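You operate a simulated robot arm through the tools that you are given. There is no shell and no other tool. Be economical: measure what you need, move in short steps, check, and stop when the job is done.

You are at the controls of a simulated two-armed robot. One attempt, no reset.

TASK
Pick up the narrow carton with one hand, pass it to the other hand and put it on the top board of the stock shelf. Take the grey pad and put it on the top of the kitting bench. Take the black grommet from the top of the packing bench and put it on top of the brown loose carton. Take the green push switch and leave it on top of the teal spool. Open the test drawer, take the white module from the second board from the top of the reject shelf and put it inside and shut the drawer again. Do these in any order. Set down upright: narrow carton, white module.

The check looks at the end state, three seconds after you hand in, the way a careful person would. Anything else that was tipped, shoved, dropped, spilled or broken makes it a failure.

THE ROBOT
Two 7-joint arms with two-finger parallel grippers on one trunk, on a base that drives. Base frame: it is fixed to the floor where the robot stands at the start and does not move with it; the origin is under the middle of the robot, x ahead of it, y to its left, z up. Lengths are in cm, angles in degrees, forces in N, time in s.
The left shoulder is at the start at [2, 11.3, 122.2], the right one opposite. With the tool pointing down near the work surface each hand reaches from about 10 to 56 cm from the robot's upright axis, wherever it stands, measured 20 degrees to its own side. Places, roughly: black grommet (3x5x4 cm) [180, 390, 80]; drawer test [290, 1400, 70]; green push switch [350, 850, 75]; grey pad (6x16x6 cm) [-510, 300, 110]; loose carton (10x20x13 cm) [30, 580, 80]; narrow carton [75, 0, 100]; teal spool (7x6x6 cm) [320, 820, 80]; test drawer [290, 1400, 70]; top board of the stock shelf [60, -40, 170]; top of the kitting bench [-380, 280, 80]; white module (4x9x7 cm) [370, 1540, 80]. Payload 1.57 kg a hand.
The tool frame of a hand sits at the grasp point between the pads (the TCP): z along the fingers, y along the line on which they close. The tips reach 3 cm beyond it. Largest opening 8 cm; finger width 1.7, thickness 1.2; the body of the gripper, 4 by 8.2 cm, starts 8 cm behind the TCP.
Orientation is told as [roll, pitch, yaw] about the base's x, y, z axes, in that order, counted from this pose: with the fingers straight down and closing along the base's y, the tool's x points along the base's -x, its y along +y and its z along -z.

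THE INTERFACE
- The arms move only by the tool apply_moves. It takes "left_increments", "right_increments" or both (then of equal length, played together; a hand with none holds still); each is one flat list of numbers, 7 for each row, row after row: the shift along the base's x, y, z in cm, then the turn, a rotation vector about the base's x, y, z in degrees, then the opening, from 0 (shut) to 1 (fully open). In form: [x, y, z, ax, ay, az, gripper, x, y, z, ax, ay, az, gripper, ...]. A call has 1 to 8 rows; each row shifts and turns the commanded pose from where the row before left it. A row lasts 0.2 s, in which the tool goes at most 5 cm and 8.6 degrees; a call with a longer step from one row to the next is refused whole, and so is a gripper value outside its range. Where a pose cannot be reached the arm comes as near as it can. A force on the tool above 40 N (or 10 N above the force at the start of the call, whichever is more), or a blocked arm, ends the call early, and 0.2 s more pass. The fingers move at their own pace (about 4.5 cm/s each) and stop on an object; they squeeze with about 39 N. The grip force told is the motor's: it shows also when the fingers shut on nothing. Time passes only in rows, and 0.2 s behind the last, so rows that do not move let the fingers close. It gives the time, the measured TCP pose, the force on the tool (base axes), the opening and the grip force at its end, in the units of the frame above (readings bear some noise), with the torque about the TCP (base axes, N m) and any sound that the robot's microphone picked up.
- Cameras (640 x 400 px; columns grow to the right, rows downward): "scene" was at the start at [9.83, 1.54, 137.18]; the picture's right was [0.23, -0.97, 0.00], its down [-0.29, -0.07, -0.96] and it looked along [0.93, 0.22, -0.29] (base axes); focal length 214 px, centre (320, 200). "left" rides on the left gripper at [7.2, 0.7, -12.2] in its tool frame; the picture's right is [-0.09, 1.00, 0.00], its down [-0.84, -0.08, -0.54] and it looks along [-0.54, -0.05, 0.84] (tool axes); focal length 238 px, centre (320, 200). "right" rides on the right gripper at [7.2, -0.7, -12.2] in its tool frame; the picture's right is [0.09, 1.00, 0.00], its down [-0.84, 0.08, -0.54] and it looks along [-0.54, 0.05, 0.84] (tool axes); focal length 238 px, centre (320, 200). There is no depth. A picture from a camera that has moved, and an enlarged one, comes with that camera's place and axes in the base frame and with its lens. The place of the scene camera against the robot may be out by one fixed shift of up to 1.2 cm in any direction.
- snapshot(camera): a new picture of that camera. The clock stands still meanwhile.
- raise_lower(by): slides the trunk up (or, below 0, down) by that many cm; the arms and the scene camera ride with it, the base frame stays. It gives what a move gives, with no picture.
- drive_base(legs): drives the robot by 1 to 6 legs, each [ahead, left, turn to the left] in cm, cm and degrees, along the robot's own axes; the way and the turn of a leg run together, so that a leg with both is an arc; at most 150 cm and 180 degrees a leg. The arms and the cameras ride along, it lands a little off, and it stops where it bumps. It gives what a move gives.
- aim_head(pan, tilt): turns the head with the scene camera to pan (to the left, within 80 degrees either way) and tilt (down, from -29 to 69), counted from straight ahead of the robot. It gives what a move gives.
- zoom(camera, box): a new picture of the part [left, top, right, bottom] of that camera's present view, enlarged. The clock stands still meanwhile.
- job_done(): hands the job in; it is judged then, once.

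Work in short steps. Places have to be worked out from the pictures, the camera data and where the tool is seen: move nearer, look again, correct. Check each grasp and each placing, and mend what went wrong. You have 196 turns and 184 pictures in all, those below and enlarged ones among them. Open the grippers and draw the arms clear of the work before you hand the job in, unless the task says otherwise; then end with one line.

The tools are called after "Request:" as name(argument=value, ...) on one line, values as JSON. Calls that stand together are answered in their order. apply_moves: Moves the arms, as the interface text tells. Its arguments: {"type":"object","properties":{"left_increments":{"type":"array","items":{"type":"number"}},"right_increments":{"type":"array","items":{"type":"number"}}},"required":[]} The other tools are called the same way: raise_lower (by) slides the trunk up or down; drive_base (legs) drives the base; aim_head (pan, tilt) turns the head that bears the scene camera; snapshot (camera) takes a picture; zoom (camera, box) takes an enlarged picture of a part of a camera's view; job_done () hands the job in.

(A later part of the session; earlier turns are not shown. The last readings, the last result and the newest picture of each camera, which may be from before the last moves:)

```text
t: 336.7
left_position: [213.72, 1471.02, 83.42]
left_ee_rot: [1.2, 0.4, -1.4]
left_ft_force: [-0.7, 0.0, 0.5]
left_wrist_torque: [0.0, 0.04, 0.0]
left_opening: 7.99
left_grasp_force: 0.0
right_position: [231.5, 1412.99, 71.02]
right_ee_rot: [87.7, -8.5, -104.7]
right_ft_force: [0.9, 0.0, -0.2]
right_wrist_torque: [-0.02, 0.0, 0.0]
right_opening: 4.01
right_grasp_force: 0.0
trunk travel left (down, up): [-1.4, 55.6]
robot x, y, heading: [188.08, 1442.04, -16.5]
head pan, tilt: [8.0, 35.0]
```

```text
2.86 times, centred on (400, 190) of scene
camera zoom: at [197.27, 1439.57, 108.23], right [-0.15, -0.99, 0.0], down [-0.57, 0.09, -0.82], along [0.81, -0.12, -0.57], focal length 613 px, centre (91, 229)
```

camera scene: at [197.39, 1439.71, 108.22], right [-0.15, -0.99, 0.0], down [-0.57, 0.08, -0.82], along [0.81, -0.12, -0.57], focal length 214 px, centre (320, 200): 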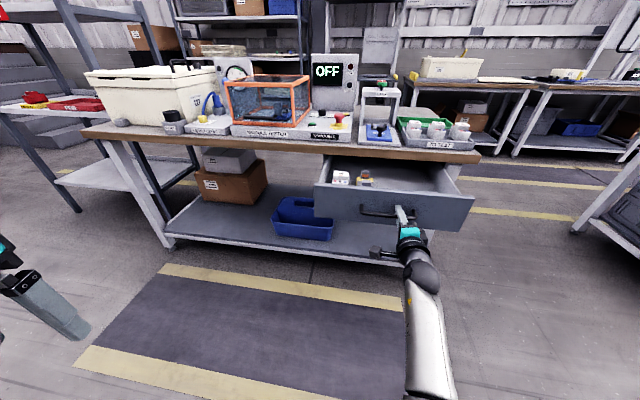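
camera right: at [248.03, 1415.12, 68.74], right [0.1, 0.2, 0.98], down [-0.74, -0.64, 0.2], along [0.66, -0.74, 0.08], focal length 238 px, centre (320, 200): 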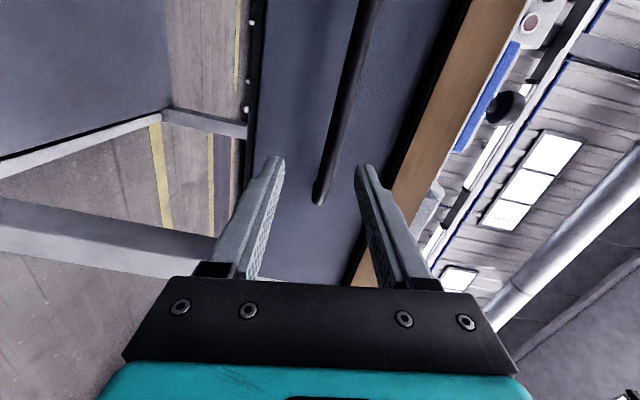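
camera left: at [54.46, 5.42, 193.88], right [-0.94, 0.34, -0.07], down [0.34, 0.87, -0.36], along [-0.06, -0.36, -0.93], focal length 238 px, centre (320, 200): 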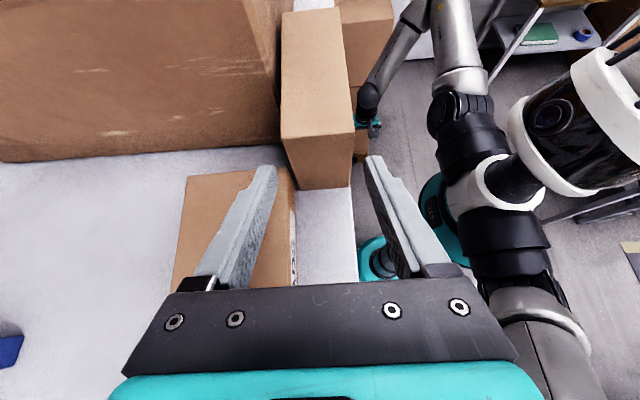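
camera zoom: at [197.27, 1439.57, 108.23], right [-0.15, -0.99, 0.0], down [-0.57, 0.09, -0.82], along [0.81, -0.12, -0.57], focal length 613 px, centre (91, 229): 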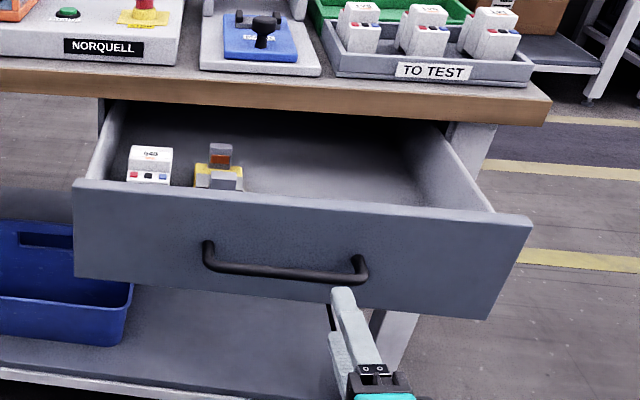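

Drawer interior has free space in the middle/right. Now go round to the aisle side of the reject shelf.

Request:
drive_base(legs=[[-10, 0, 0], [0, -112, 0], [105, 0, 0], [108, 0, 0], [0, 0, 90], [120, 0, 0]])

Request:
aim_head(pan=40, tilt=22)

Request:
snapshot(camera="scene")

```text
t: 362.6
left_position: [348.11, 1419.06, 83.51]
left_ee_rot: [1.0, 0.4, 91.5]
left_ft_force: [0.7, 0.6, 0.0]
left_wrist_torque: [-0.01, 0.0, 0.0]
left_opening: 8.02
left_grasp_force: 0.1
right_position: [404.85, 1439.73, 70.16]
right_ee_rot: [86.9, -8.4, -11.4]
right_ft_force: [-0.3, -0.2, -0.2]
right_wrist_torque: [0.0, -0.02, -0.01]
right_opening: 3.99
right_grasp_force: 0.0
trunk travel left (down, up): [-1.4, 55.6]
robot x, y, heading: [378.6, 1395.08, 76.5]
head pan, tilt: [8.0, 35.0]
```

```text
t: 363.6
left_position: [348.14, 1419.05, 83.48]
left_ee_rot: [1.2, 0.4, 91.5]
left_ft_force: [-0.3, -1.2, 0.1]
left_wrist_torque: [-0.01, -0.02, 0.0]
left_opening: 8.04
left_grasp_force: 0.1
right_position: [404.93, 1439.68, 70.2]
right_ee_rot: [86.9, -8.6, -11.5]
right_ft_force: [-0.4, 0.5, 0.5]
right_wrist_torque: [-0.01, 0.0, 0.02]
right_opening: 3.97
right_grasp_force: 0.0
trunk travel left (down, up): [-1.4, 55.6]
robot x, y, heading: [378.56, 1394.8, 76.2]
head pan, tilt: [40.0, 22.0]
```

```text
48 pictures are left
camera scene: at [374.48, 1403.48, 110.29], right [0.9, 0.44, 0.0], down [0.17, -0.34, -0.93], along [-0.41, 0.83, -0.37], focal length 214 px, centre (320, 200)
```

scene: 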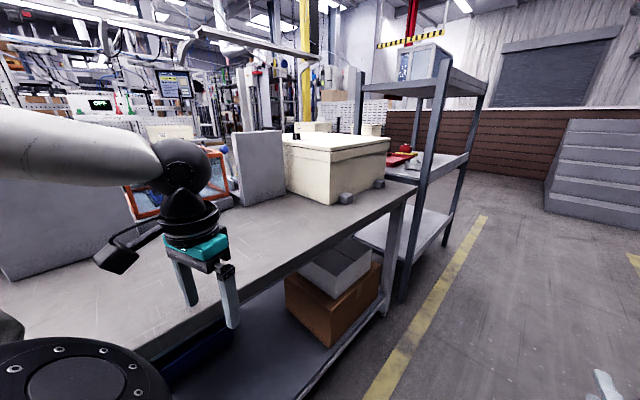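

Shelf's aisle side at n≈-80, e≈1565–1655. Restore the right hand to tool-down and tuck it, then drive to face the shelf.

Request:
apply_moves(right_increments=[-0.3, -1.2, 2, -5.59, -3.39, 4.62, 0.5, -0.3, -1.2, 2, -5.59, -3.39, 4.62, 0.5, -0.3, -1.2, 2, -5.59, -3.39, 4.62, 0.5, -0.3, -1.2, 2, -5.59, -3.39, 4.62, 0.5, -0.3, -1.2, 2, -5.59, -3.39, 4.62, 0.5, -0.3, -1.2, 2, -5.59, -3.39, 4.62, 0.5, -0.3, -1.2, 2, -5.59, -3.39, 4.62, 0.5, -0.3, -1.2, 2, -5.59, -3.39, 4.62, 1])

Request:
apply_moves(right_increments=[0, 0, 1, -5.59, -3.39, 4.62, 1, 0, 0, 1, -5.59, -3.39, 4.62, 1, 0, 0, 1, -5.59, -3.39, 4.62, 1, 0, 0, 1, -5.59, -3.39, 4.62, 1, 0, 0, 1, -5.59, -3.39, 4.62, 1, 0, 0, 1, -5.59, -3.39, 4.62, 1, 0, 0, 1, -5.59, -3.39, 4.62, 1])

Request:
drive_base(legs=[[0, -32, -3], [140, 0, 0], [24, 0, 0], [0, 0, 90]])

Request:
aim_head(pan=0, tilt=20)

Request:
snapshot(camera="scene")

```text
t: 365.4
left_position: [348.09, 1419.09, 83.51]
left_ee_rot: [1.1, 0.5, 91.5]
left_ft_force: [0.8, 0.9, 0.3]
left_wrist_torque: [0.0, -0.02, 0.03]
left_opening: 7.98
left_grasp_force: 0.0
right_position: [402.41, 1429.9, 86.04]
right_ee_rot: [35.3, -23.0, 43.3]
right_ft_force: [0.2, -0.2, 0.2]
right_wrist_torque: [0.03, 0.0, 0.0]
right_opening: 7.39
right_grasp_force: 0.0
trunk travel left (down, up): [-1.4, 55.6]
robot x, y, heading: [378.94, 1394.53, 76.5]
head pan, tilt: [40.0, 22.0]
```

```text
t: 367.0
left_position: [348.14, 1419.1, 83.57]
left_ee_rot: [1.1, 0.3, 91.5]
left_ft_force: [0.5, -0.6, -0.2]
left_wrist_torque: [0.0, 0.0, 0.0]
left_opening: 7.98
left_grasp_force: 0.0
right_position: [402.39, 1430.04, 93.06]
right_ee_rot: [-2.7, 2.3, 84.7]
right_ft_force: [0.1, -0.8, 0.0]
right_wrist_torque: [-0.01, -0.04, -0.03]
right_opening: 7.97
right_grasp_force: 0.0
trunk travel left (down, up): [-1.4, 55.6]
robot x, y, heading: [378.38, 1395.21, 76.3]
head pan, tilt: [40.0, 22.0]
```

```text
t: 380.9
left_position: [430.79, 1513.22, 83.44]
left_ee_rot: [1.1, 0.5, 178.3]
left_ft_force: [-0.3, -0.2, -0.7]
left_wrist_torque: [0.0, -0.02, 0.01]
left_opening: 7.99
left_grasp_force: 0.1
right_position: [422.78, 1568.04, 93.09]
right_ee_rot: [-2.8, 2.3, 171.6]
right_ft_force: [-0.1, -0.6, -0.3]
right_wrist_torque: [0.0, -0.03, 0.0]
right_opening: 7.99
right_grasp_force: 0.0
trunk travel left (down, up): [-1.4, 55.6]
robot x, y, heading: [456.57, 1542.54, 163.2]
head pan, tilt: [40.0, 22.0]
```

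```text
t: 381.9
left_position: [430.86, 1513.11, 83.55]
left_ee_rot: [1.2, 0.4, 178.3]
left_ft_force: [0.9, 0.8, -0.4]
left_wrist_torque: [0.01, 0.01, 0.02]
left_opening: 7.96
left_grasp_force: 0.2
right_position: [422.76, 1568.05, 93.06]
right_ee_rot: [-2.9, 2.2, 171.7]
right_ft_force: [-0.7, 0.1, 0.7]
right_wrist_torque: [-0.04, 0.0, 0.01]
right_opening: 7.99
right_grasp_force: 0.1
trunk travel left (down, up): [-1.4, 55.6]
robot x, y, heading: [456.72, 1541.92, 163.2]
head pan, tilt: [0.0, 20.0]
```

```text
47 pictures are left
camera scene: at [446.55, 1544.58, 110.61], right [0.29, 0.96, 0.0], down [0.33, -0.1, -0.94], along [-0.9, 0.27, -0.34], focal length 214 px, centre (320, 200)
```

scene: 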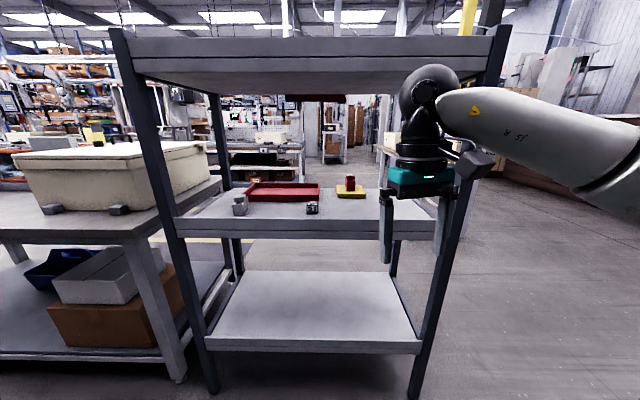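

Request:
zoom(camera="scene", box=[160, 130, 400, 270])

```text
2.67 times, centred on (280, 200) of scene
camera zoom: at [446.55, 1544.58, 110.61], right [0.29, 0.96, 0.0], down [0.33, -0.1, -0.94], along [-0.9, 0.27, -0.34], focal length 572 px, centre (427, 200)
```

zoom: 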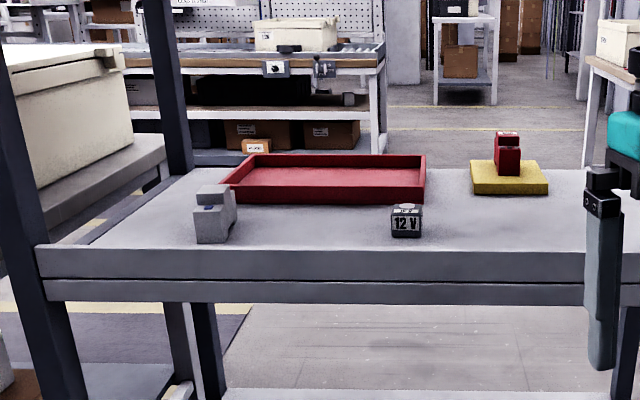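

Module (white-grey) stands near the board's front-left, est. (378.5,1539). Board ≈z83, plenty of headroom (top board ≈125). Prepare the left hand and approach.

Request:
apply_moves(left_increments=[-2.3, 2.66, 2.75, 0, 0, -1.9, 1, -2.3, 2.66, 2.75, 0, 0, -1.9, 1, -2.3, 2.66, 2.75, 0, 0, -1.9, 1, -2.3, 2.66, 2.75, 0, 0, -1.9, 1, -2.3, 2.66, 2.75, 0, 0, -1.9, 1, -2.3, 2.66, 2.75, 0, 0, -1.9, 1, -2.3, 2.66, 2.75, 0, 0, -1.9, 1, -2.3, 2.66, 2.75, 0, 0, -1.9, 1], right_increments=[1.5, -0.5, 0, 0, 0, 0, 1, 1.5, -0.5, 0, 0, 0, 0, 1, 1.5, -0.5, 0, 0, 0, 0, 1, 1.5, -0.5, 0, 0, 0, 0, 1, 1.5, -0.5, 0, 0, 0, 0, 1, 1.5, -0.5, 0, 0, 0, 0, 1, 1.5, -0.5, 0, 0, 0, 0, 1, 1.5, -0.5, 0, 0, 0, 0, 1])

Request:
drive_base(legs=[[0, 7.5, 0], [26, 0, 0]])

Request:
snapshot(camera="left")

Request:
snapshot(camera="scene")

```text
t: 383.7
left_position: [412.43, 1534.47, 105.53]
left_ee_rot: [1.1, 0.6, 163.2]
left_ft_force: [0.7, -0.3, 0.3]
left_wrist_torque: [0.01, 0.0, 0.01]
left_opening: 7.99
left_grasp_force: 0.1
right_position: [434.65, 1563.9, 93.12]
right_ee_rot: [-2.7, 2.4, 171.5]
right_ft_force: [-0.2, 0.3, -0.2]
right_wrist_torque: [0.0, 0.02, -0.04]
right_opening: 8.01
right_grasp_force: 0.1
trunk travel left (down, up): [-1.4, 55.6]
robot x, y, heading: [456.7, 1542.22, 163.0]
head pan, tilt: [0.0, 20.0]
```

```text
t: 386.2
left_position: [386.37, 1534.54, 105.7]
left_ee_rot: [1.0, 0.3, 163.4]
left_ft_force: [0.2, 0.0, 0.6]
left_wrist_torque: [0.02, 0.03, -0.01]
left_opening: 8.02
left_grasp_force: 0.0
right_position: [408.5, 1563.84, 93.06]
right_ee_rot: [-2.9, 2.1, 171.6]
right_ft_force: [0.6, 0.4, -1.0]
right_wrist_torque: [-0.03, -0.01, -0.03]
right_opening: 8.0
right_grasp_force: 0.0
trunk travel left (down, up): [-1.4, 55.6]
robot x, y, heading: [430.32, 1542.46, 163.2]
head pan, tilt: [0.0, 20.0]
```

```text
45 pictures are left
camera left: at [393.16, 1532.0, 117.85], right [-0.38, -0.93, 0.02], down [-0.78, 0.33, 0.54], along [-0.5, 0.19, -0.84], focal length 238 px, centre (320, 200)
```

left: 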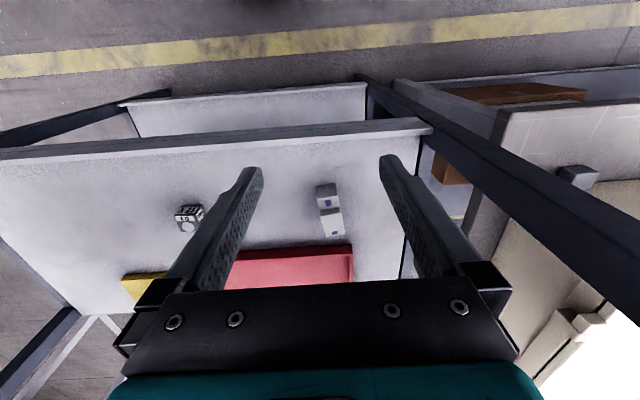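

```text
44 pictures are left
camera scene: at [420.38, 1544.65, 110.64], right [0.29, 0.96, 0.0], down [0.33, -0.1, -0.94], along [-0.9, 0.27, -0.34], focal length 214 px, centre (320, 200)
```

scene: 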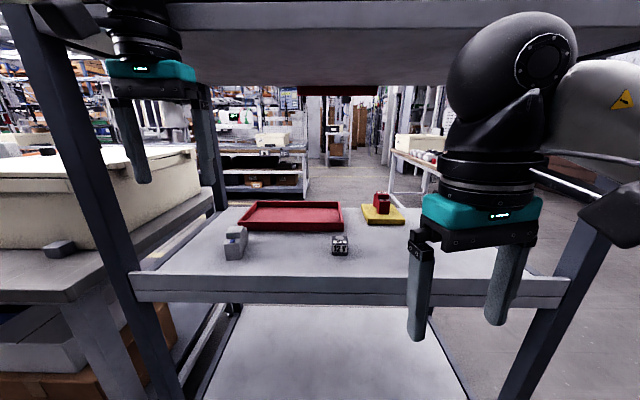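

Module ≈(371,1538.5), top z≈85, board ≈77. Lower the left hand to z 92 (ball under the top board), then drive 10 cm in.

Request:
apply_moves(left_increments=[0, 0, -4.5, 0, 0, 0, 1, 0, 0, -4.5, 0, 0, 0, 1, 0, 0, -4.5, 0, 0, 0, 1])

Request:
drive_base(legs=[[10, 0, 0]])

Request:
snapshot(camera="left")

```text
t: 387.0
left_position: [386.07, 1534.46, 92.2]
left_ee_rot: [1.0, 0.3, 163.2]
left_ft_force: [-0.7, -0.4, 0.2]
left_wrist_torque: [-0.02, -0.02, 0.0]
left_opening: 8.01
left_grasp_force: 0.0
right_position: [408.37, 1563.84, 93.11]
right_ee_rot: [-2.8, 2.2, 171.7]
right_ft_force: [-0.1, 0.6, -0.3]
right_wrist_torque: [-0.01, -0.01, 0.0]
right_opening: 8.0
right_grasp_force: 0.0
trunk travel left (down, up): [-1.4, 55.6]
robot x, y, heading: [430.13, 1542.44, 163.3]
head pan, tilt: [0.0, 20.0]
```

```text
t: 388.1
left_position: [376.82, 1537.38, 92.32]
left_ee_rot: [1.1, 0.4, 163.1]
left_ft_force: [-0.4, 0.5, -0.6]
left_wrist_torque: [0.0, 0.02, -0.01]
left_opening: 7.98
left_grasp_force: 0.1
right_position: [399.03, 1566.62, 93.1]
right_ee_rot: [-2.9, 2.4, 171.5]
right_ft_force: [-0.4, -0.1, -0.3]
right_wrist_torque: [0.03, 0.02, 0.0]
right_opening: 8.0
right_grasp_force: 0.0
trunk travel left (down, up): [-1.4, 55.6]
robot x, y, heading: [420.67, 1544.92, 163.2]
head pan, tilt: [0.0, 20.0]
```

```text
43 pictures are left
camera left: at [383.54, 1534.89, 104.44], right [-0.38, -0.93, 0.02], down [-0.78, 0.33, 0.53], along [-0.5, 0.19, -0.84], focal length 238 px, centre (320, 200)
```

left: 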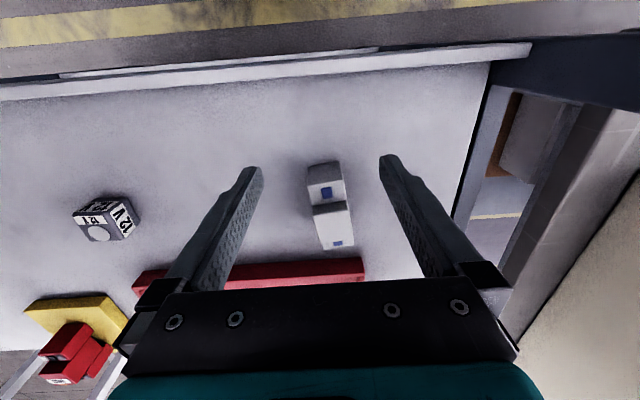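

Module centre ≈(370.1,1539), rotated ~10°. Move over it, align yaw +8°, descend.

Request:
apply_moves(left_increments=[-2.3, 0.5, 0, 0, 0, 4, 1, -2.3, 0.5, 0, 0, 0, 4, 1, -2.2, 0.6, 0, 0, 0, 0, 1, 0, 0, -3.3, 0, 0, 0, 1, 0, 0, -3.3, 0, 0, 0, 1, 0, 0, -2.7, 0, 0, 0, 1])

Request:
snapshot(camera="left")

Request:
zoom(camera="scene", box=[120, 100, 360, 300])

```text
t: 389.5
left_position: [370.08, 1538.82, 83.16]
left_ee_rot: [1.0, 0.2, 171.1]
left_ft_force: [0.9, -1.3, 5.3]
left_wrist_torque: [0.23, -0.06, -0.07]
left_opening: 7.96
left_grasp_force: 0.0
right_position: [399.12, 1566.7, 93.26]
right_ee_rot: [-2.9, 2.2, 171.7]
right_ft_force: [0.0, 0.3, 0.4]
right_wrist_torque: [-0.01, -0.01, -0.02]
right_opening: 8.02
right_grasp_force: 0.1
trunk travel left (down, up): [-1.4, 55.6]
robot x, y, heading: [421.2, 1545.44, 163.0]
head pan, tilt: [0.0, 20.0]
```

```text
42 pictures are left
camera left: at [377.12, 1537.34, 95.22], right [-0.24, -0.97, 0.02], down [-0.82, 0.21, 0.54], along [-0.52, 0.12, -0.84], focal length 238 px, centre (320, 200)
```

left: 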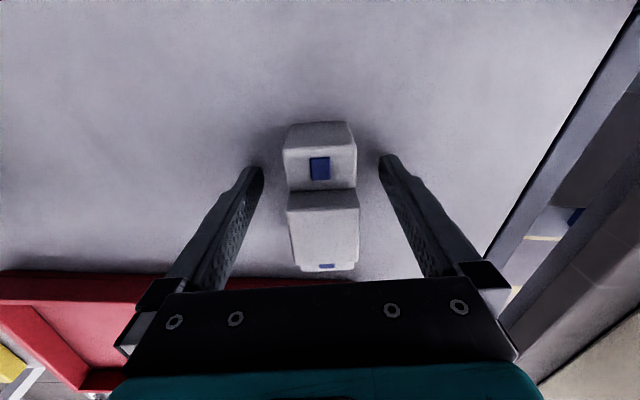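

```text
2.00 times, centred on (240, 200) of scene
camera zoom: at [410.93, 1547.58, 110.63], right [0.29, 0.96, 0.0], down [0.33, -0.1, -0.94], along [-0.9, 0.27, -0.34], focal length 429 px, centre (480, 200)
```

zoom: 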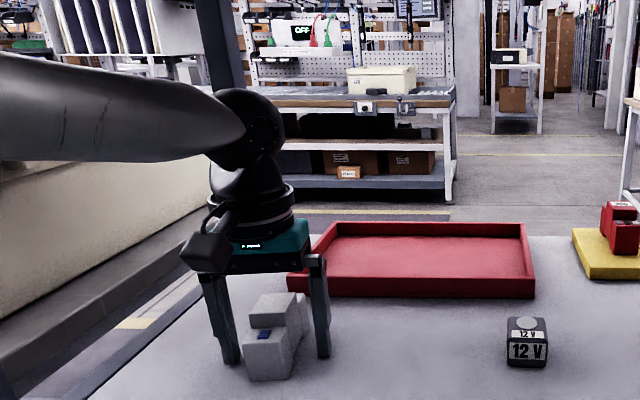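

Tips just touch the board (z≈80). Raise 0.3, close, lift.

Request:
apply_moves(left_increments=[0, 0, 0.3, 0, 0, 0, 1, 0, 0, 0, 0, 0, 0, 0, 0, 0, 0, 0, 0, 0, 0, 0, 0, 0, 0, 0, 0, 0, 0, 0, 0, 0, 0, 0, 0, 0, 0, 2, 0, 0, 0, 0, 0, 0, 2, 0, 0, 0, 0, 0, 0, 2, 0, 0, 0, 0])

Request:
snapshot(camera="left")

```text
t: 391.3
left_position: [369.95, 1539.0, 89.38]
left_ee_rot: [1.1, 0.4, 171.2]
left_ft_force: [0.3, 0.0, -1.7]
left_wrist_torque: [-0.01, -0.03, -0.03]
left_opening: 3.58
left_grasp_force: 38.9
right_position: [399.07, 1566.73, 93.22]
right_ee_rot: [-2.9, 2.3, 171.6]
right_ft_force: [0.7, 0.6, -0.2]
right_wrist_torque: [-0.01, -0.02, 0.01]
right_opening: 8.04
right_grasp_force: 0.1
trunk travel left (down, up): [-1.4, 55.6]
robot x, y, heading: [421.21, 1545.23, 163.0]
head pan, tilt: [0.0, 20.0]
```

```text
40 pictures are left
camera left: at [377.11, 1537.44, 101.56], right [-0.24, -0.97, 0.02], down [-0.82, 0.21, 0.53], along [-0.52, 0.12, -0.84], focal length 238 px, centre (320, 200)
```

left: 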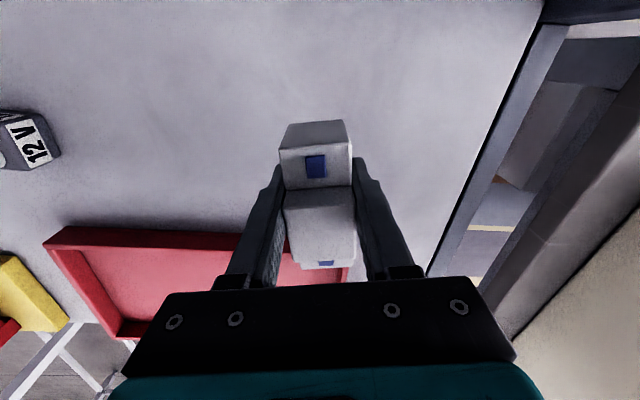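

Module held (3.6 cm). Back out and drive round to the drawer side.

Request:
drive_base(legs=[[-40, 0, 0], [0, 140, 0], [0, 133, 0], [115, 0, 0], [115, 0, 0], [0, 0, 180]])

```text
t: 424.9
left_position: [211.88, 1341.9, 89.37]
left_ee_rot: [1.0, 0.3, -3.4]
left_ft_force: [1.4, 0.0, -1.0]
left_wrist_torque: [0.0, 0.02, -0.02]
left_opening: 3.58
left_grasp_force: 39.1
right_position: [185.71, 1311.35, 93.19]
right_ee_rot: [-2.9, 2.3, -2.9]
right_ft_force: [0.0, 0.1, 0.6]
right_wrist_torque: [-0.01, 0.0, 0.04]
right_opening: 8.0
right_grasp_force: 0.0
trunk travel left (down, up): [-1.4, 55.6]
robot x, y, heading: [161.64, 1330.69, -11.7]
head pan, tilt: [0.0, 20.0]
```

Correct heading, strafe to e≈1394 and look at the drawer.

Request:
drive_base(legs=[[0, 0, -5.2], [0, 74, 0]])

Request:
aim_head(pan=10, tilt=38)

Request:
snapshot(camera="scene")

Request:
snapshot(camera="left")

```text
t: 429.5
left_position: [234.22, 1407.38, 89.42]
left_ee_rot: [1.1, 0.4, -9.0]
left_ft_force: [-0.2, 0.2, -1.9]
left_wrist_torque: [0.04, 0.03, 0.0]
left_opening: 3.54
left_grasp_force: 39.0
right_position: [205.06, 1379.71, 93.09]
right_ee_rot: [-2.8, 2.3, -8.5]
right_ft_force: [-0.1, 0.8, 0.2]
right_wrist_torque: [0.02, 0.0, 0.01]
right_opening: 8.03
right_grasp_force: 0.1
trunk travel left (down, up): [-1.4, 55.6]
robot x, y, heading: [183.35, 1400.97, -17.3]
head pan, tilt: [0.0, 20.0]
```

```text
t: 430.3
left_position: [234.19, 1407.45, 89.38]
left_ee_rot: [1.0, 0.4, -9.1]
left_ft_force: [-0.2, -0.4, -1.0]
left_wrist_torque: [0.02, 0.02, 0.01]
left_opening: 3.56
left_grasp_force: 38.7
right_position: [205.08, 1379.67, 93.18]
right_ee_rot: [-2.7, 2.3, -8.6]
right_ft_force: [-0.7, 0.0, -0.4]
right_wrist_torque: [0.01, -0.02, 0.01]
right_opening: 8.02
right_grasp_force: 0.1
trunk travel left (down, up): [-1.4, 55.6]
robot x, y, heading: [183.39, 1401.31, -17.1]
head pan, tilt: [10.0, 38.0]
```

```text
39 pictures are left
camera scene: at [192.55, 1399.32, 107.78], right [-0.12, -0.99, 0.0], down [-0.61, 0.08, -0.79], along [0.78, -0.1, -0.62], focal length 214 px, centre (320, 200)
```

scene: 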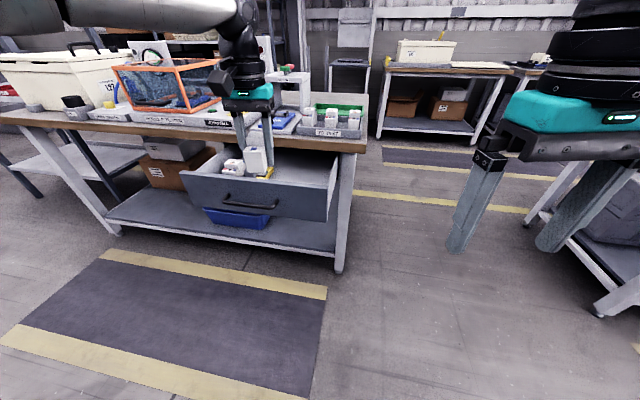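

```text
38 pictures are left
camera left: at [227.26, 1409.04, 101.52], right [0.25, 0.97, 0.02], down [0.82, -0.22, 0.53], along [0.52, -0.12, -0.84], focal length 238 px, centre (320, 200)
```

left: 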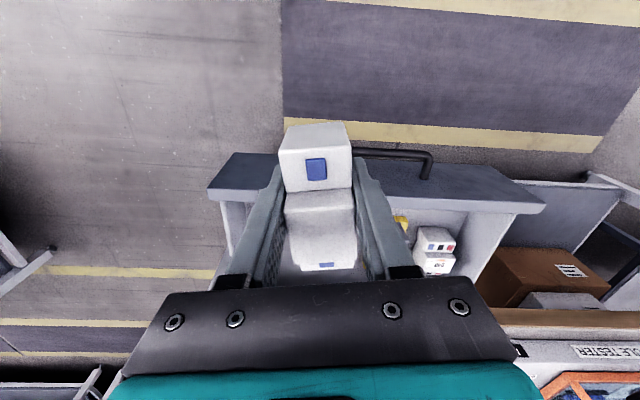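

Drawer is right ahead; target n≈-167, e≈1415. Drive forward 17 and verify.

Request:
drive_base(legs=[[17, 0, 0]])

Request:
snapshot(camera="left")

Request:
zoom(camera="scene", box=[160, 100, 400, 260])

```text
t: 431.7
left_position: [250.45, 1402.48, 89.36]
left_ee_rot: [1.0, 0.4, -9.1]
left_ft_force: [-0.5, 0.3, -1.1]
left_wrist_torque: [0.03, -0.01, 0.01]
left_opening: 3.58
left_grasp_force: 39.1
right_position: [221.29, 1374.73, 93.2]
right_ee_rot: [-2.9, 2.3, -8.6]
right_ft_force: [0.2, 0.1, 0.1]
right_wrist_torque: [0.01, -0.03, 0.01]
right_opening: 8.0
right_grasp_force: 0.1
trunk travel left (down, up): [-1.4, 55.6]
robot x, y, heading: [199.54, 1396.53, -17.3]
head pan, tilt: [10.0, 38.0]
```

```text
37 pictures are left
camera left: at [243.49, 1404.02, 101.53], right [0.25, 0.97, 0.02], down [0.82, -0.22, 0.53], along [0.52, -0.12, -0.84], focal length 238 px, centre (320, 200)
```

left: 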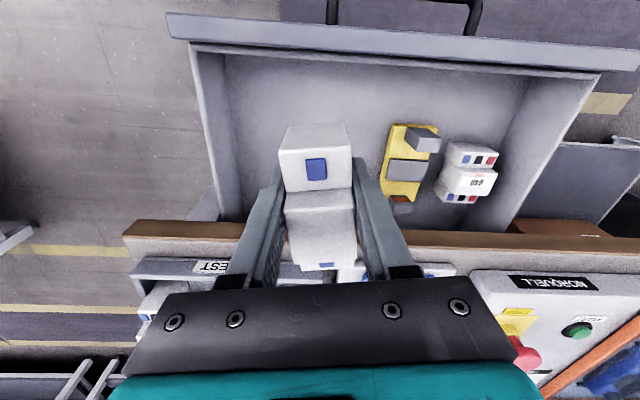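

```text
2.50 times, centred on (280, 180) of scene
camera zoom: at [208.78, 1394.32, 107.77], right [-0.12, -0.99, 0.0], down [-0.61, 0.08, -0.79], along [0.78, -0.1, -0.62], focal length 536 px, centre (420, 250)
```

zoom: 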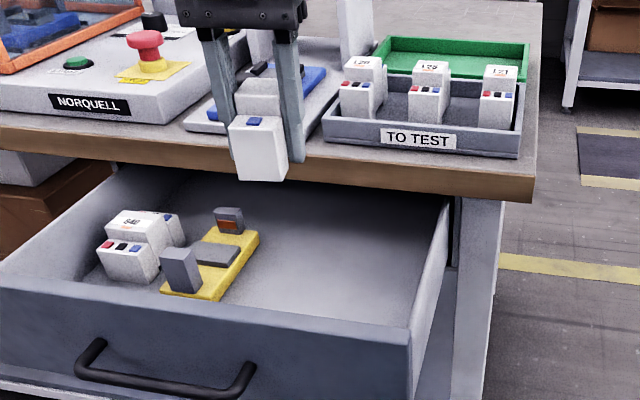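

Well placed over free drawer floor. Lower 15 cm, then check.

Request:
apply_moves(left_increments=[0, 0, -3, 0, 0, 0, 0, 0, 0, -3, 0, 0, 0, 0, 0, 0, -3, 0, 0, 0, 0, 0, 0, -3, 0, 0, 0, 0, 0, 0, -2, 0, 0, 0, 0])

Request:
zoom(camera="scene", box=[160, 100, 400, 260])

```text
t: 432.9
left_position: [250.43, 1402.31, 75.36]
left_ee_rot: [1.0, 0.4, -9.1]
left_ft_force: [0.7, 0.8, -1.7]
left_wrist_torque: [-0.01, 0.03, 0.02]
left_opening: 3.57
left_grasp_force: 39.3
right_position: [221.41, 1374.66, 93.14]
right_ee_rot: [-2.8, 2.2, -8.7]
right_ft_force: [-0.1, 0.0, -0.1]
right_wrist_torque: [-0.02, 0.01, 0.0]
right_opening: 7.96
right_grasp_force: 0.1
trunk travel left (down, up): [-1.4, 55.6]
robot x, y, heading: [199.67, 1396.55, -17.0]
head pan, tilt: [10.0, 38.0]
```

```text
2.50 times, centred on (280, 180) of scene
camera zoom: at [208.77, 1394.33, 107.77], right [-0.12, -0.99, 0.0], down [-0.61, 0.08, -0.79], along [0.78, -0.1, -0.62], focal length 536 px, centre (420, 250)
```

zoom: 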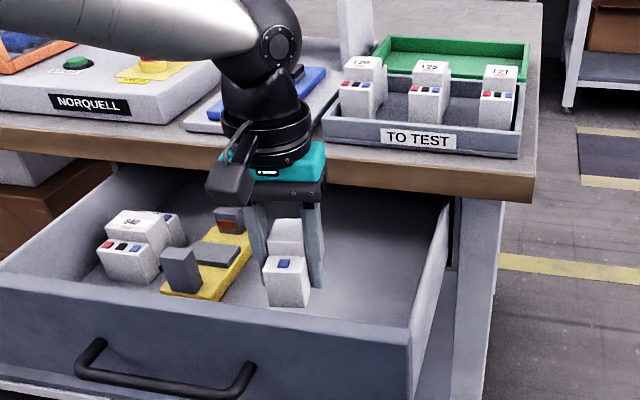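

Shift 2 cm to the right for margin and lower until contact.

Request:
apply_moves(left_increments=[-0.55, -1.9, -1, 0, 0, 0, 0, 0, 0, -1.5, 0, 0, 0, 0, 0, 0, -1, 0, 0, 0, 0, 0, 0, -0.5, 0, 0, 0, 0, 0, 0, -0.4, 0, 0, 0, 0, 0, 0, -0.3, 0, 0, 0, 0, 0, 0, -0.3, 0, 0, 0, 0, 0, 0, -0.3, 0, 0, 0, 0])

Request:
zoom(camera="scene", box=[160, 100, 400, 260])

```text
t: 434.7
left_position: [249.07, 1401.48, 70.72]
left_ee_rot: [0.9, 0.3, -9.1]
left_ft_force: [0.7, 0.3, -1.6]
left_wrist_torque: [0.02, 0.02, -0.01]
left_opening: 3.56
left_grasp_force: 38.8
left hand out of reach, approached as far as the arm can: row 3, 5, 8
right_position: [221.34, 1374.72, 93.24]
right_ee_rot: [-2.8, 2.2, -8.6]
right_ft_force: [0.0, 0.0, 0.3]
right_wrist_torque: [0.03, 0.02, -0.01]
right_opening: 8.0
right_grasp_force: 0.1
trunk travel left (down, up): [-1.4, 55.6]
robot x, y, heading: [199.51, 1396.26, -17.1]
head pan, tilt: [10.0, 38.0]
```

```text
2.50 times, centred on (280, 180) of scene
camera zoom: at [208.76, 1394.33, 107.77], right [-0.12, -0.99, 0.0], down [-0.61, 0.08, -0.79], along [0.78, -0.1, -0.62], focal length 536 px, centre (420, 250)
```

zoom: 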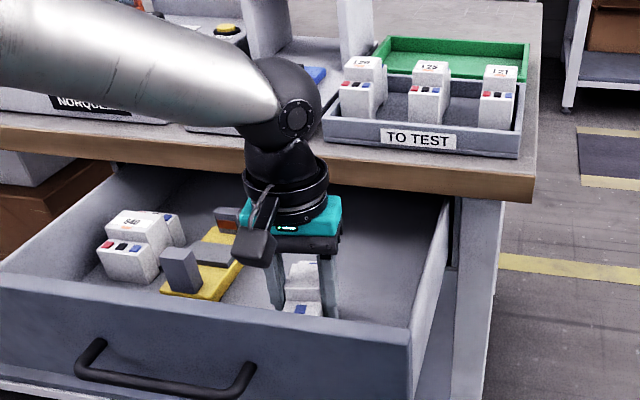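

Arm near its limit; use the trunk's last 1.3 cm to lower.

Request:
raise_lower(by=-1.3)

Request:
snapshot(camera="left")

```text
t: 435.3
left_position: [249.1, 1401.61, 69.46]
left_ee_rot: [1.0, 0.3, -9.1]
left_ft_force: [-0.1, -0.4, -1.2]
left_wrist_torque: [0.01, 0.05, 0.02]
left_opening: 3.59
left_grasp_force: 39.2
right_position: [221.19, 1374.75, 91.81]
right_ee_rot: [-2.8, 2.3, -8.6]
right_ft_force: [-0.4, 0.9, -0.2]
right_wrist_torque: [0.0, 0.0, 0.01]
right_opening: 8.01
right_grasp_force: 0.0
trunk travel left (down, up): [-0.1, 56.9]
robot x, y, heading: [199.79, 1396.11, -17.2]
head pan, tilt: [10.0, 38.0]
```

```text
33 pictures are left
camera left: at [242.15, 1403.07, 81.51], right [0.25, 0.97, 0.02], down [0.82, -0.22, 0.54], along [0.52, -0.12, -0.84], focal length 238 px, centre (320, 200)
```

left: 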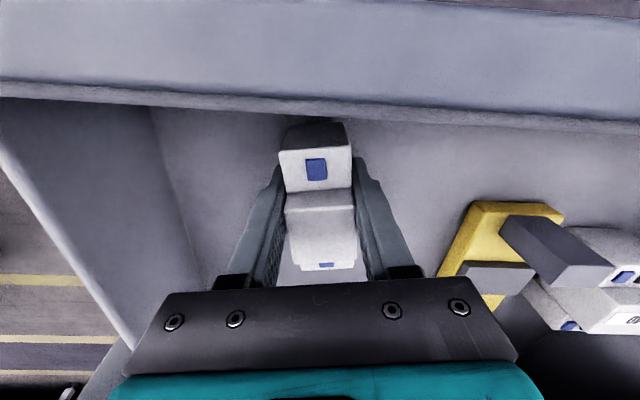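

Module bottom ≈66; floor should be within ~1 cm. Try small further lowering.

Request:
apply_moves(left_increments=[0, 0.4, -0.3, 0, 0, 0, 0, 0, 0.4, -0.3, 0, 0, 0, 0, 0, 0, -0.3, 0, 0, 0, 0, 0, 0, -0.3, 0, 0, 0, 0, 0, 0, 0, 0, 0, 0, 0])

```text
t: 436.5
left_position: [249.16, 1402.17, 68.49]
left_ee_rot: [0.7, -0.4, -8.9]
left_ft_force: [2.8, 5.2, 33.7]
left_wrist_torque: [-0.37, 0.29, 0.04]
left_opening: 3.61
left_grasp_force: 39.1
right_position: [221.19, 1374.66, 91.86]
right_ee_rot: [-2.9, 2.1, -8.6]
right_ft_force: [-0.1, 0.0, 0.1]
right_wrist_torque: [0.0, 0.01, -0.03]
right_opening: 8.02
right_grasp_force: 0.0
trunk travel left (down, up): [-0.1, 56.9]
robot x, y, heading: [199.4, 1396.15, -16.7]
head pan, tilt: [10.0, 38.0]
```

Contact (34 N up). Ease slightly, open moderately, raise, and check.

Request:
apply_moves(left_increments=[0, 0, 0.3, 0, 0, 0, 0, 0, 0, 0, 0, 0, 0, 0.7, 0, 0, 0, 0, 0, 0, 0.7, 0, 0, 0, 0, 0, 0, 0.7, 0, 0, 2.5, 0, 0, 0, 0.7, 0, 0, 4, 0, 0, 0, 0.7, 0, 0, 4, 0, 0, 0, 0.7, 0, 0, 4, 0, 0, 0, 0.7])

Request:
apply_moves(left_increments=[0, 0, 3, 0, 0, 0, 0.7, -3, 1, 3, 0, 0, 0, 0.7, -3, 1, 2, 0, 0, 0, 1])

Request:
zoom(camera="scene", box=[160, 100, 400, 260])

```text
t: 438.3
left_position: [248.94, 1402.11, 83.02]
left_ee_rot: [0.9, 0.3, -9.1]
left_ft_force: [1.3, 0.4, -0.6]
left_wrist_torque: [0.0, 0.04, -0.03]
left_opening: 5.6
left_grasp_force: 0.1
right_position: [221.33, 1374.63, 91.71]
right_ee_rot: [-2.8, 2.2, -8.6]
right_ft_force: [0.0, 0.1, 0.3]
right_wrist_torque: [0.0, 0.0, 0.01]
right_opening: 8.02
right_grasp_force: 0.1
trunk travel left (down, up): [-0.1, 56.9]
robot x, y, heading: [199.6, 1396.48, -17.3]
head pan, tilt: [10.0, 38.0]
```

```text
t: 439.1
left_position: [242.84, 1404.28, 90.93]
left_ee_rot: [1.0, 0.3, -9.0]
left_ft_force: [0.0, -0.1, -0.3]
left_wrist_torque: [0.01, 0.01, -0.02]
left_opening: 8.0
left_grasp_force: 0.1
right_position: [221.2, 1374.67, 91.91]
right_ee_rot: [-2.8, 2.2, -8.6]
right_ft_force: [0.5, 0.4, 0.6]
right_wrist_torque: [0.04, -0.01, 0.0]
right_opening: 7.98
right_grasp_force: 0.1
trunk travel left (down, up): [-0.1, 56.9]
robot x, y, heading: [199.25, 1396.42, -17.2]
head pan, tilt: [10.0, 38.0]
```

```text
2.50 times, centred on (280, 180) of scene
camera zoom: at [208.74, 1394.33, 106.47], right [-0.12, -0.99, 0.0], down [-0.61, 0.08, -0.79], along [0.78, -0.1, -0.62], focal length 536 px, centre (420, 250)
```

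zoom: 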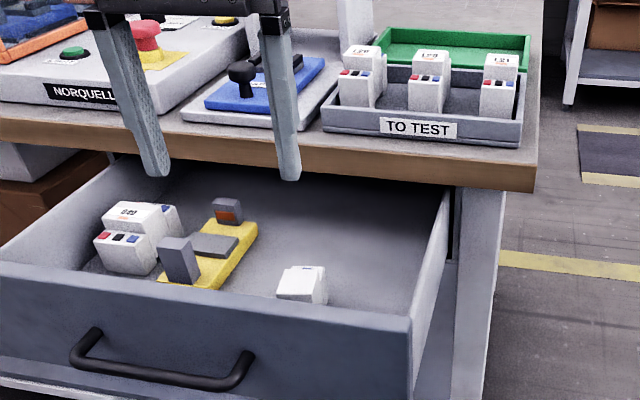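

Module stands in the drawer. Now to shut it: back off and reorient the right hand as a forward poker (closed fingers).

Request:
drive_base(legs=[[-27, 0, 0], [0, 34, 0]])

Request:
apply_moves(right_increments=[1.5, -1.25, 0, 3.04, -5.78, -4.62, 0, 1.5, -1.25, 0, 3.04, -5.78, -4.62, 0, 1.5, -1.25, 0, 3.04, -5.78, -4.62, 0, 1.5, -1.25, 0, 3.04, -5.78, -4.62, 0, 1.5, -1.25, 0, 3.04, -5.78, -4.62, 0, 1.5, -1.25, 0, 3.04, -5.78, -4.62, 0, 1.5, -1.25, 0, 3.04, -5.78, -4.62, 0, 1.5, -1.25, 0, 3.04, -5.78, -4.62, 0])

Request:
apply_moves(right_increments=[0, 0, -2.5, 3.04, -5.78, -4.62, 0, 0, 0, -2.5, 3.04, -5.78, -4.62, 0, 0, 0, -2.5, 3.04, -5.78, -4.62, 0, 0, 0, -2.5, 3.04, -5.78, -4.62, 0, 0, 0, -2.5, 3.04, -5.78, -4.62, 0, 0, 0, -2.5, 3.04, -5.78, -4.62, 0, 0, 0, -2.5, 0, 0, -4, 0, 0, 0, -2.5, 0, 0, 0, 0])

Request:
snapshot(camera="scene")

```text
t: 442.9
left_position: [226.78, 1444.59, 91.01]
left_ee_rot: [1.0, 0.3, -8.7]
left_ft_force: [0.3, -0.5, -0.8]
left_wrist_torque: [0.01, -0.03, 0.01]
left_opening: 8.0
left_grasp_force: 0.1
right_position: [205.19, 1415.03, 91.89]
right_ee_rot: [-2.7, 2.2, -8.4]
right_ft_force: [0.2, 1.2, 0.3]
right_wrist_torque: [0.0, 0.03, -0.02]
right_opening: 8.01
right_grasp_force: 0.0
trunk travel left (down, up): [-0.1, 56.9]
robot x, y, heading: [182.99, 1436.49, -16.8]
head pan, tilt: [10.0, 38.0]
```

```text
t: 444.7
left_position: [226.67, 1444.64, 90.97]
left_ee_rot: [1.1, 0.2, -8.7]
left_ft_force: [0.3, -0.3, -0.3]
left_wrist_torque: [0.01, -0.01, -0.04]
left_opening: 8.02
left_grasp_force: 0.0
right_position: [217.08, 1405.03, 91.87]
right_ee_rot: [42.5, -24.4, -57.5]
right_ft_force: [0.1, 0.1, -0.4]
right_wrist_torque: [-0.01, -0.02, 0.02]
right_opening: 0.0
right_grasp_force: 20.3
trunk travel left (down, up): [-0.1, 56.9]
robot x, y, heading: [183.26, 1436.54, -16.8]
head pan, tilt: [10.0, 38.0]
```

```text
t: 446.5
left_position: [226.76, 1444.68, 90.97]
left_ee_rot: [1.0, 0.2, -8.7]
left_ft_force: [-0.5, -0.7, 0.9]
left_wrist_torque: [0.01, 0.0, 0.02]
left_opening: 7.99
left_grasp_force: 0.0
right_position: [218.11, 1405.63, 72.54]
right_ee_rot: [80.8, -14.8, -100.4]
right_ft_force: [0.4, 0.8, 0.9]
right_wrist_torque: [-0.03, 0.0, -0.05]
right_opening: 0.0
right_grasp_force: 21.3
right hand out of reach, approached as far as the arm can: row 3, 4
trunk travel left (down, up): [-0.1, 56.9]
robot x, y, heading: [183.05, 1436.08, -16.8]
head pan, tilt: [10.0, 38.0]
```

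```text
31 pictures are left
camera scene: at [192.5, 1434.52, 106.48], right [-0.12, -0.99, 0.0], down [-0.61, 0.07, -0.79], along [0.78, -0.09, -0.62], focal length 214 px, centre (320, 200)
```

scene: 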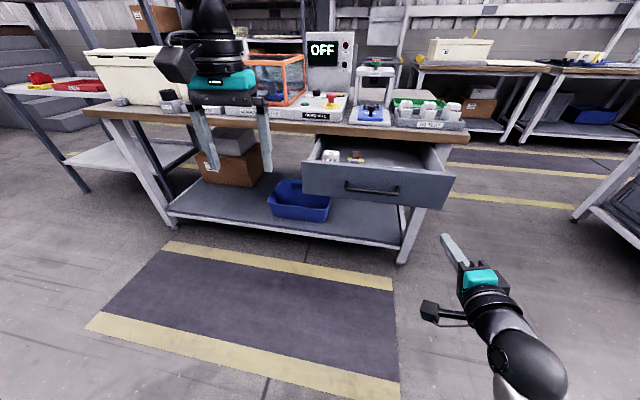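

Retract/raise the left hand, then push the drawer with the right fingertips by driving forward.

Request:
apply_moves(left_increments=[-2, 0.6, 3, 0, 0, 0, 1, -2, 0.6, 3, 0, 0, 0, 1, -2, 0.6, 3, 0, 0, 0, 1, -2, 0.6, 3, 0, 0, 0, 1, -2, 0.6, 2, 0, 0, 0, 1])

Request:
drive_base(legs=[[26, 0, 0]])

Request:
snapshot(camera="scene")

```text
t: 447.7
left_position: [216.85, 1447.79, 105.04]
left_ee_rot: [1.0, 0.3, -8.6]
left_ft_force: [0.2, 0.8, 1.1]
left_wrist_torque: [-0.01, -0.02, 0.02]
left_opening: 7.99
left_grasp_force: 0.1
right_position: [218.11, 1405.53, 72.61]
right_ee_rot: [80.7, -14.6, -100.4]
right_ft_force: [-0.4, 0.1, -0.1]
right_wrist_torque: [0.03, 0.0, 0.0]
right_opening: 0.0
right_grasp_force: 21.1
trunk travel left (down, up): [-0.1, 56.9]
robot x, y, heading: [183.04, 1436.53, -16.9]
head pan, tilt: [10.0, 38.0]
```

```text
t: 449.5
left_position: [241.34, 1440.16, 104.89]
left_ee_rot: [1.0, 0.3, -8.8]
left_ft_force: [0.6, -0.5, -0.5]
left_wrist_torque: [-0.02, 0.01, -0.03]
left_opening: 8.01
left_grasp_force: 0.1
right_position: [242.7, 1398.14, 72.5]
right_ee_rot: [80.8, -14.6, -100.4]
right_ft_force: [0.0, 0.2, -0.6]
right_wrist_torque: [0.01, 0.0, 0.01]
right_opening: 0.0
right_grasp_force: 20.6
trunk travel left (down, up): [-0.1, 56.9]
robot x, y, heading: [207.79, 1429.01, -16.9]
head pan, tilt: [10.0, 38.0]
```

```text
30 pictures are left
camera scene: at [217.07, 1427.1, 106.47], right [-0.12, -0.99, 0.0], down [-0.61, 0.07, -0.79], along [0.78, -0.09, -0.62], focal length 214 px, centre (320, 200)
```

scene: 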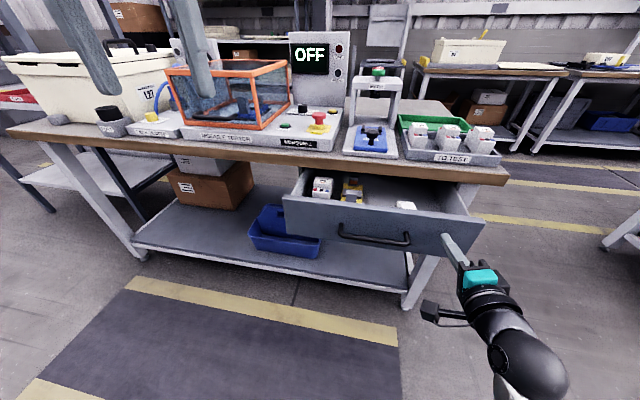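

Tip is at the panel. Push on 10 cm.

Request:
drive_base(legs=[[10, 0, 0]])

Request:
snapshot(camera="scene")

```text
t: 450.7
left_position: [250.71, 1437.44, 105.14]
left_ee_rot: [1.0, 0.3, -8.9]
left_ft_force: [-0.3, 0.8, 0.4]
left_wrist_torque: [0.02, -0.01, -0.03]
left_opening: 8.01
left_grasp_force: 0.1
right_position: [252.07, 1395.31, 72.49]
right_ee_rot: [80.8, -14.7, -100.4]
right_ft_force: [0.1, -0.5, -0.5]
right_wrist_torque: [0.0, -0.05, 0.02]
right_opening: 0.01
right_grasp_force: 21.0
trunk travel left (down, up): [-0.1, 56.9]
robot x, y, heading: [216.99, 1426.3, -16.5]
head pan, tilt: [10.0, 38.0]
```

```text
29 pictures are left
camera scene: at [226.48, 1424.26, 106.47], right [-0.12, -0.99, 0.0], down [-0.61, 0.07, -0.79], along [0.78, -0.09, -0.62], focal length 214 px, centre (320, 200)
```

scene: 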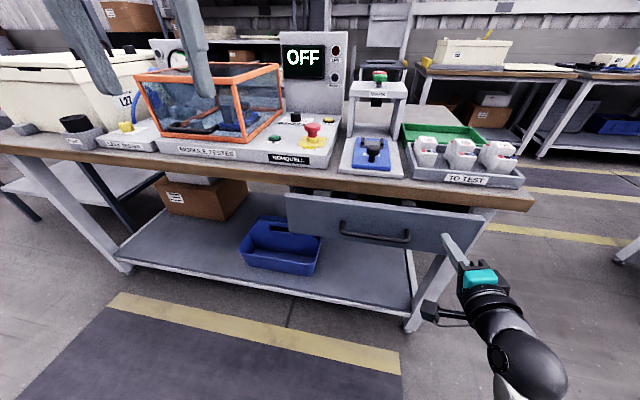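

Drawer is sliding in smoothly. Push 7 more, then small steps.

Request:
drive_base(legs=[[7, 0, 0]])

Request:
zoom(camera="scene", box=[240, 150, 500, 300])

```text
t: 451.7
left_position: [257.41, 1435.32, 104.97]
left_ee_rot: [1.0, 0.3, -8.7]
left_ft_force: [0.3, 0.9, -0.7]
left_wrist_torque: [0.01, -0.01, 0.02]
left_opening: 8.0
left_grasp_force: 0.0
right_position: [258.71, 1393.33, 72.6]
right_ee_rot: [80.8, -14.6, -100.5]
right_ft_force: [0.0, -0.2, -0.9]
right_wrist_torque: [-0.01, 0.02, 0.02]
right_opening: 0.0
right_grasp_force: 21.4
trunk travel left (down, up): [-0.1, 56.9]
robot x, y, heading: [223.98, 1424.3, -16.9]
head pan, tilt: [10.0, 38.0]
```

```text
2.46 times, centred on (370, 225) of scene
camera zoom: at [233.12, 1422.25, 106.47], right [-0.12, -0.99, 0.0], down [-0.61, 0.07, -0.79], along [0.78, -0.09, -0.62], focal length 528 px, centre (197, 138)
```

zoom: 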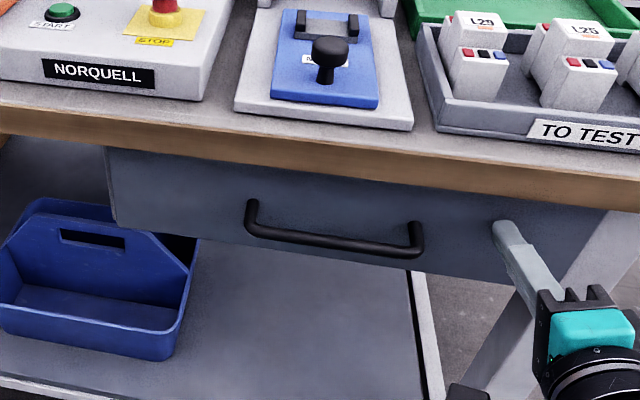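

Nearly shut. Push the last bit with the arm until it stops.

Request:
apply_moves(right_increments=[0.6, -0.18, 0, 0, 0, 0, 0, 0.6, -0.18, 0, 0, 0, 0, 0, 0.6, -0.18, 0, 0, 0, 0, 0, 0.6, -0.18, 0, 0, 0, 0, 0, 0.6, -0.18, 0, 0, 0, 0, 0, 0.6, -0.18, 0, 0, 0, 0, 0])

Request:
zoom(camera="scene", box=[240, 150, 500, 300])

```text
t: 452.2
left_position: [257.1, 1435.33, 105.02]
left_ee_rot: [1.0, 0.2, -8.9]
left_ft_force: [-0.6, 0.2, 0.4]
left_wrist_torque: [0.0, 0.0, -0.01]
left_opening: 8.02
left_grasp_force: 0.1
right_position: [259.22, 1393.25, 72.52]
right_ee_rot: [80.8, -14.7, -100.4]
right_ft_force: [-23.1, 8.6, 3.9]
right_wrist_torque: [-0.1, -0.31, -0.05]
right_opening: 0.01
right_grasp_force: 21.6
trunk travel left (down, up): [-0.1, 56.9]
robot x, y, heading: [223.69, 1424.36, -17.1]
head pan, tilt: [10.0, 38.0]
stopped in row 2 (right hand): the force on the tool passed its limit at 51 N (the readings are from after the stop); the commanded pose is now the measured one
```

```text
2.46 times, centred on (370, 225) of scene
camera zoom: at [232.83, 1422.35, 106.5], right [-0.12, -0.99, 0.0], down [-0.61, 0.07, -0.79], along [0.78, -0.1, -0.61], focal length 528 px, centre (197, 138)
```

zoom: 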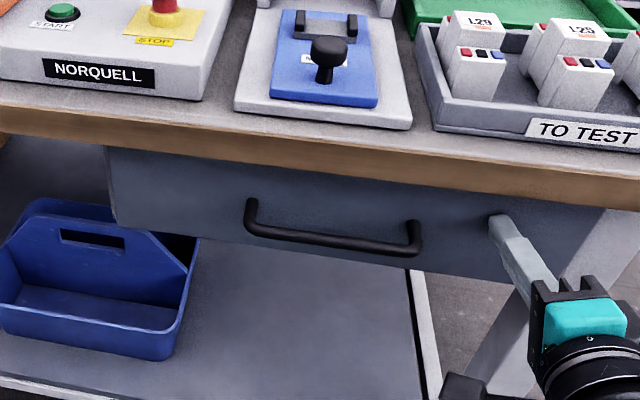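

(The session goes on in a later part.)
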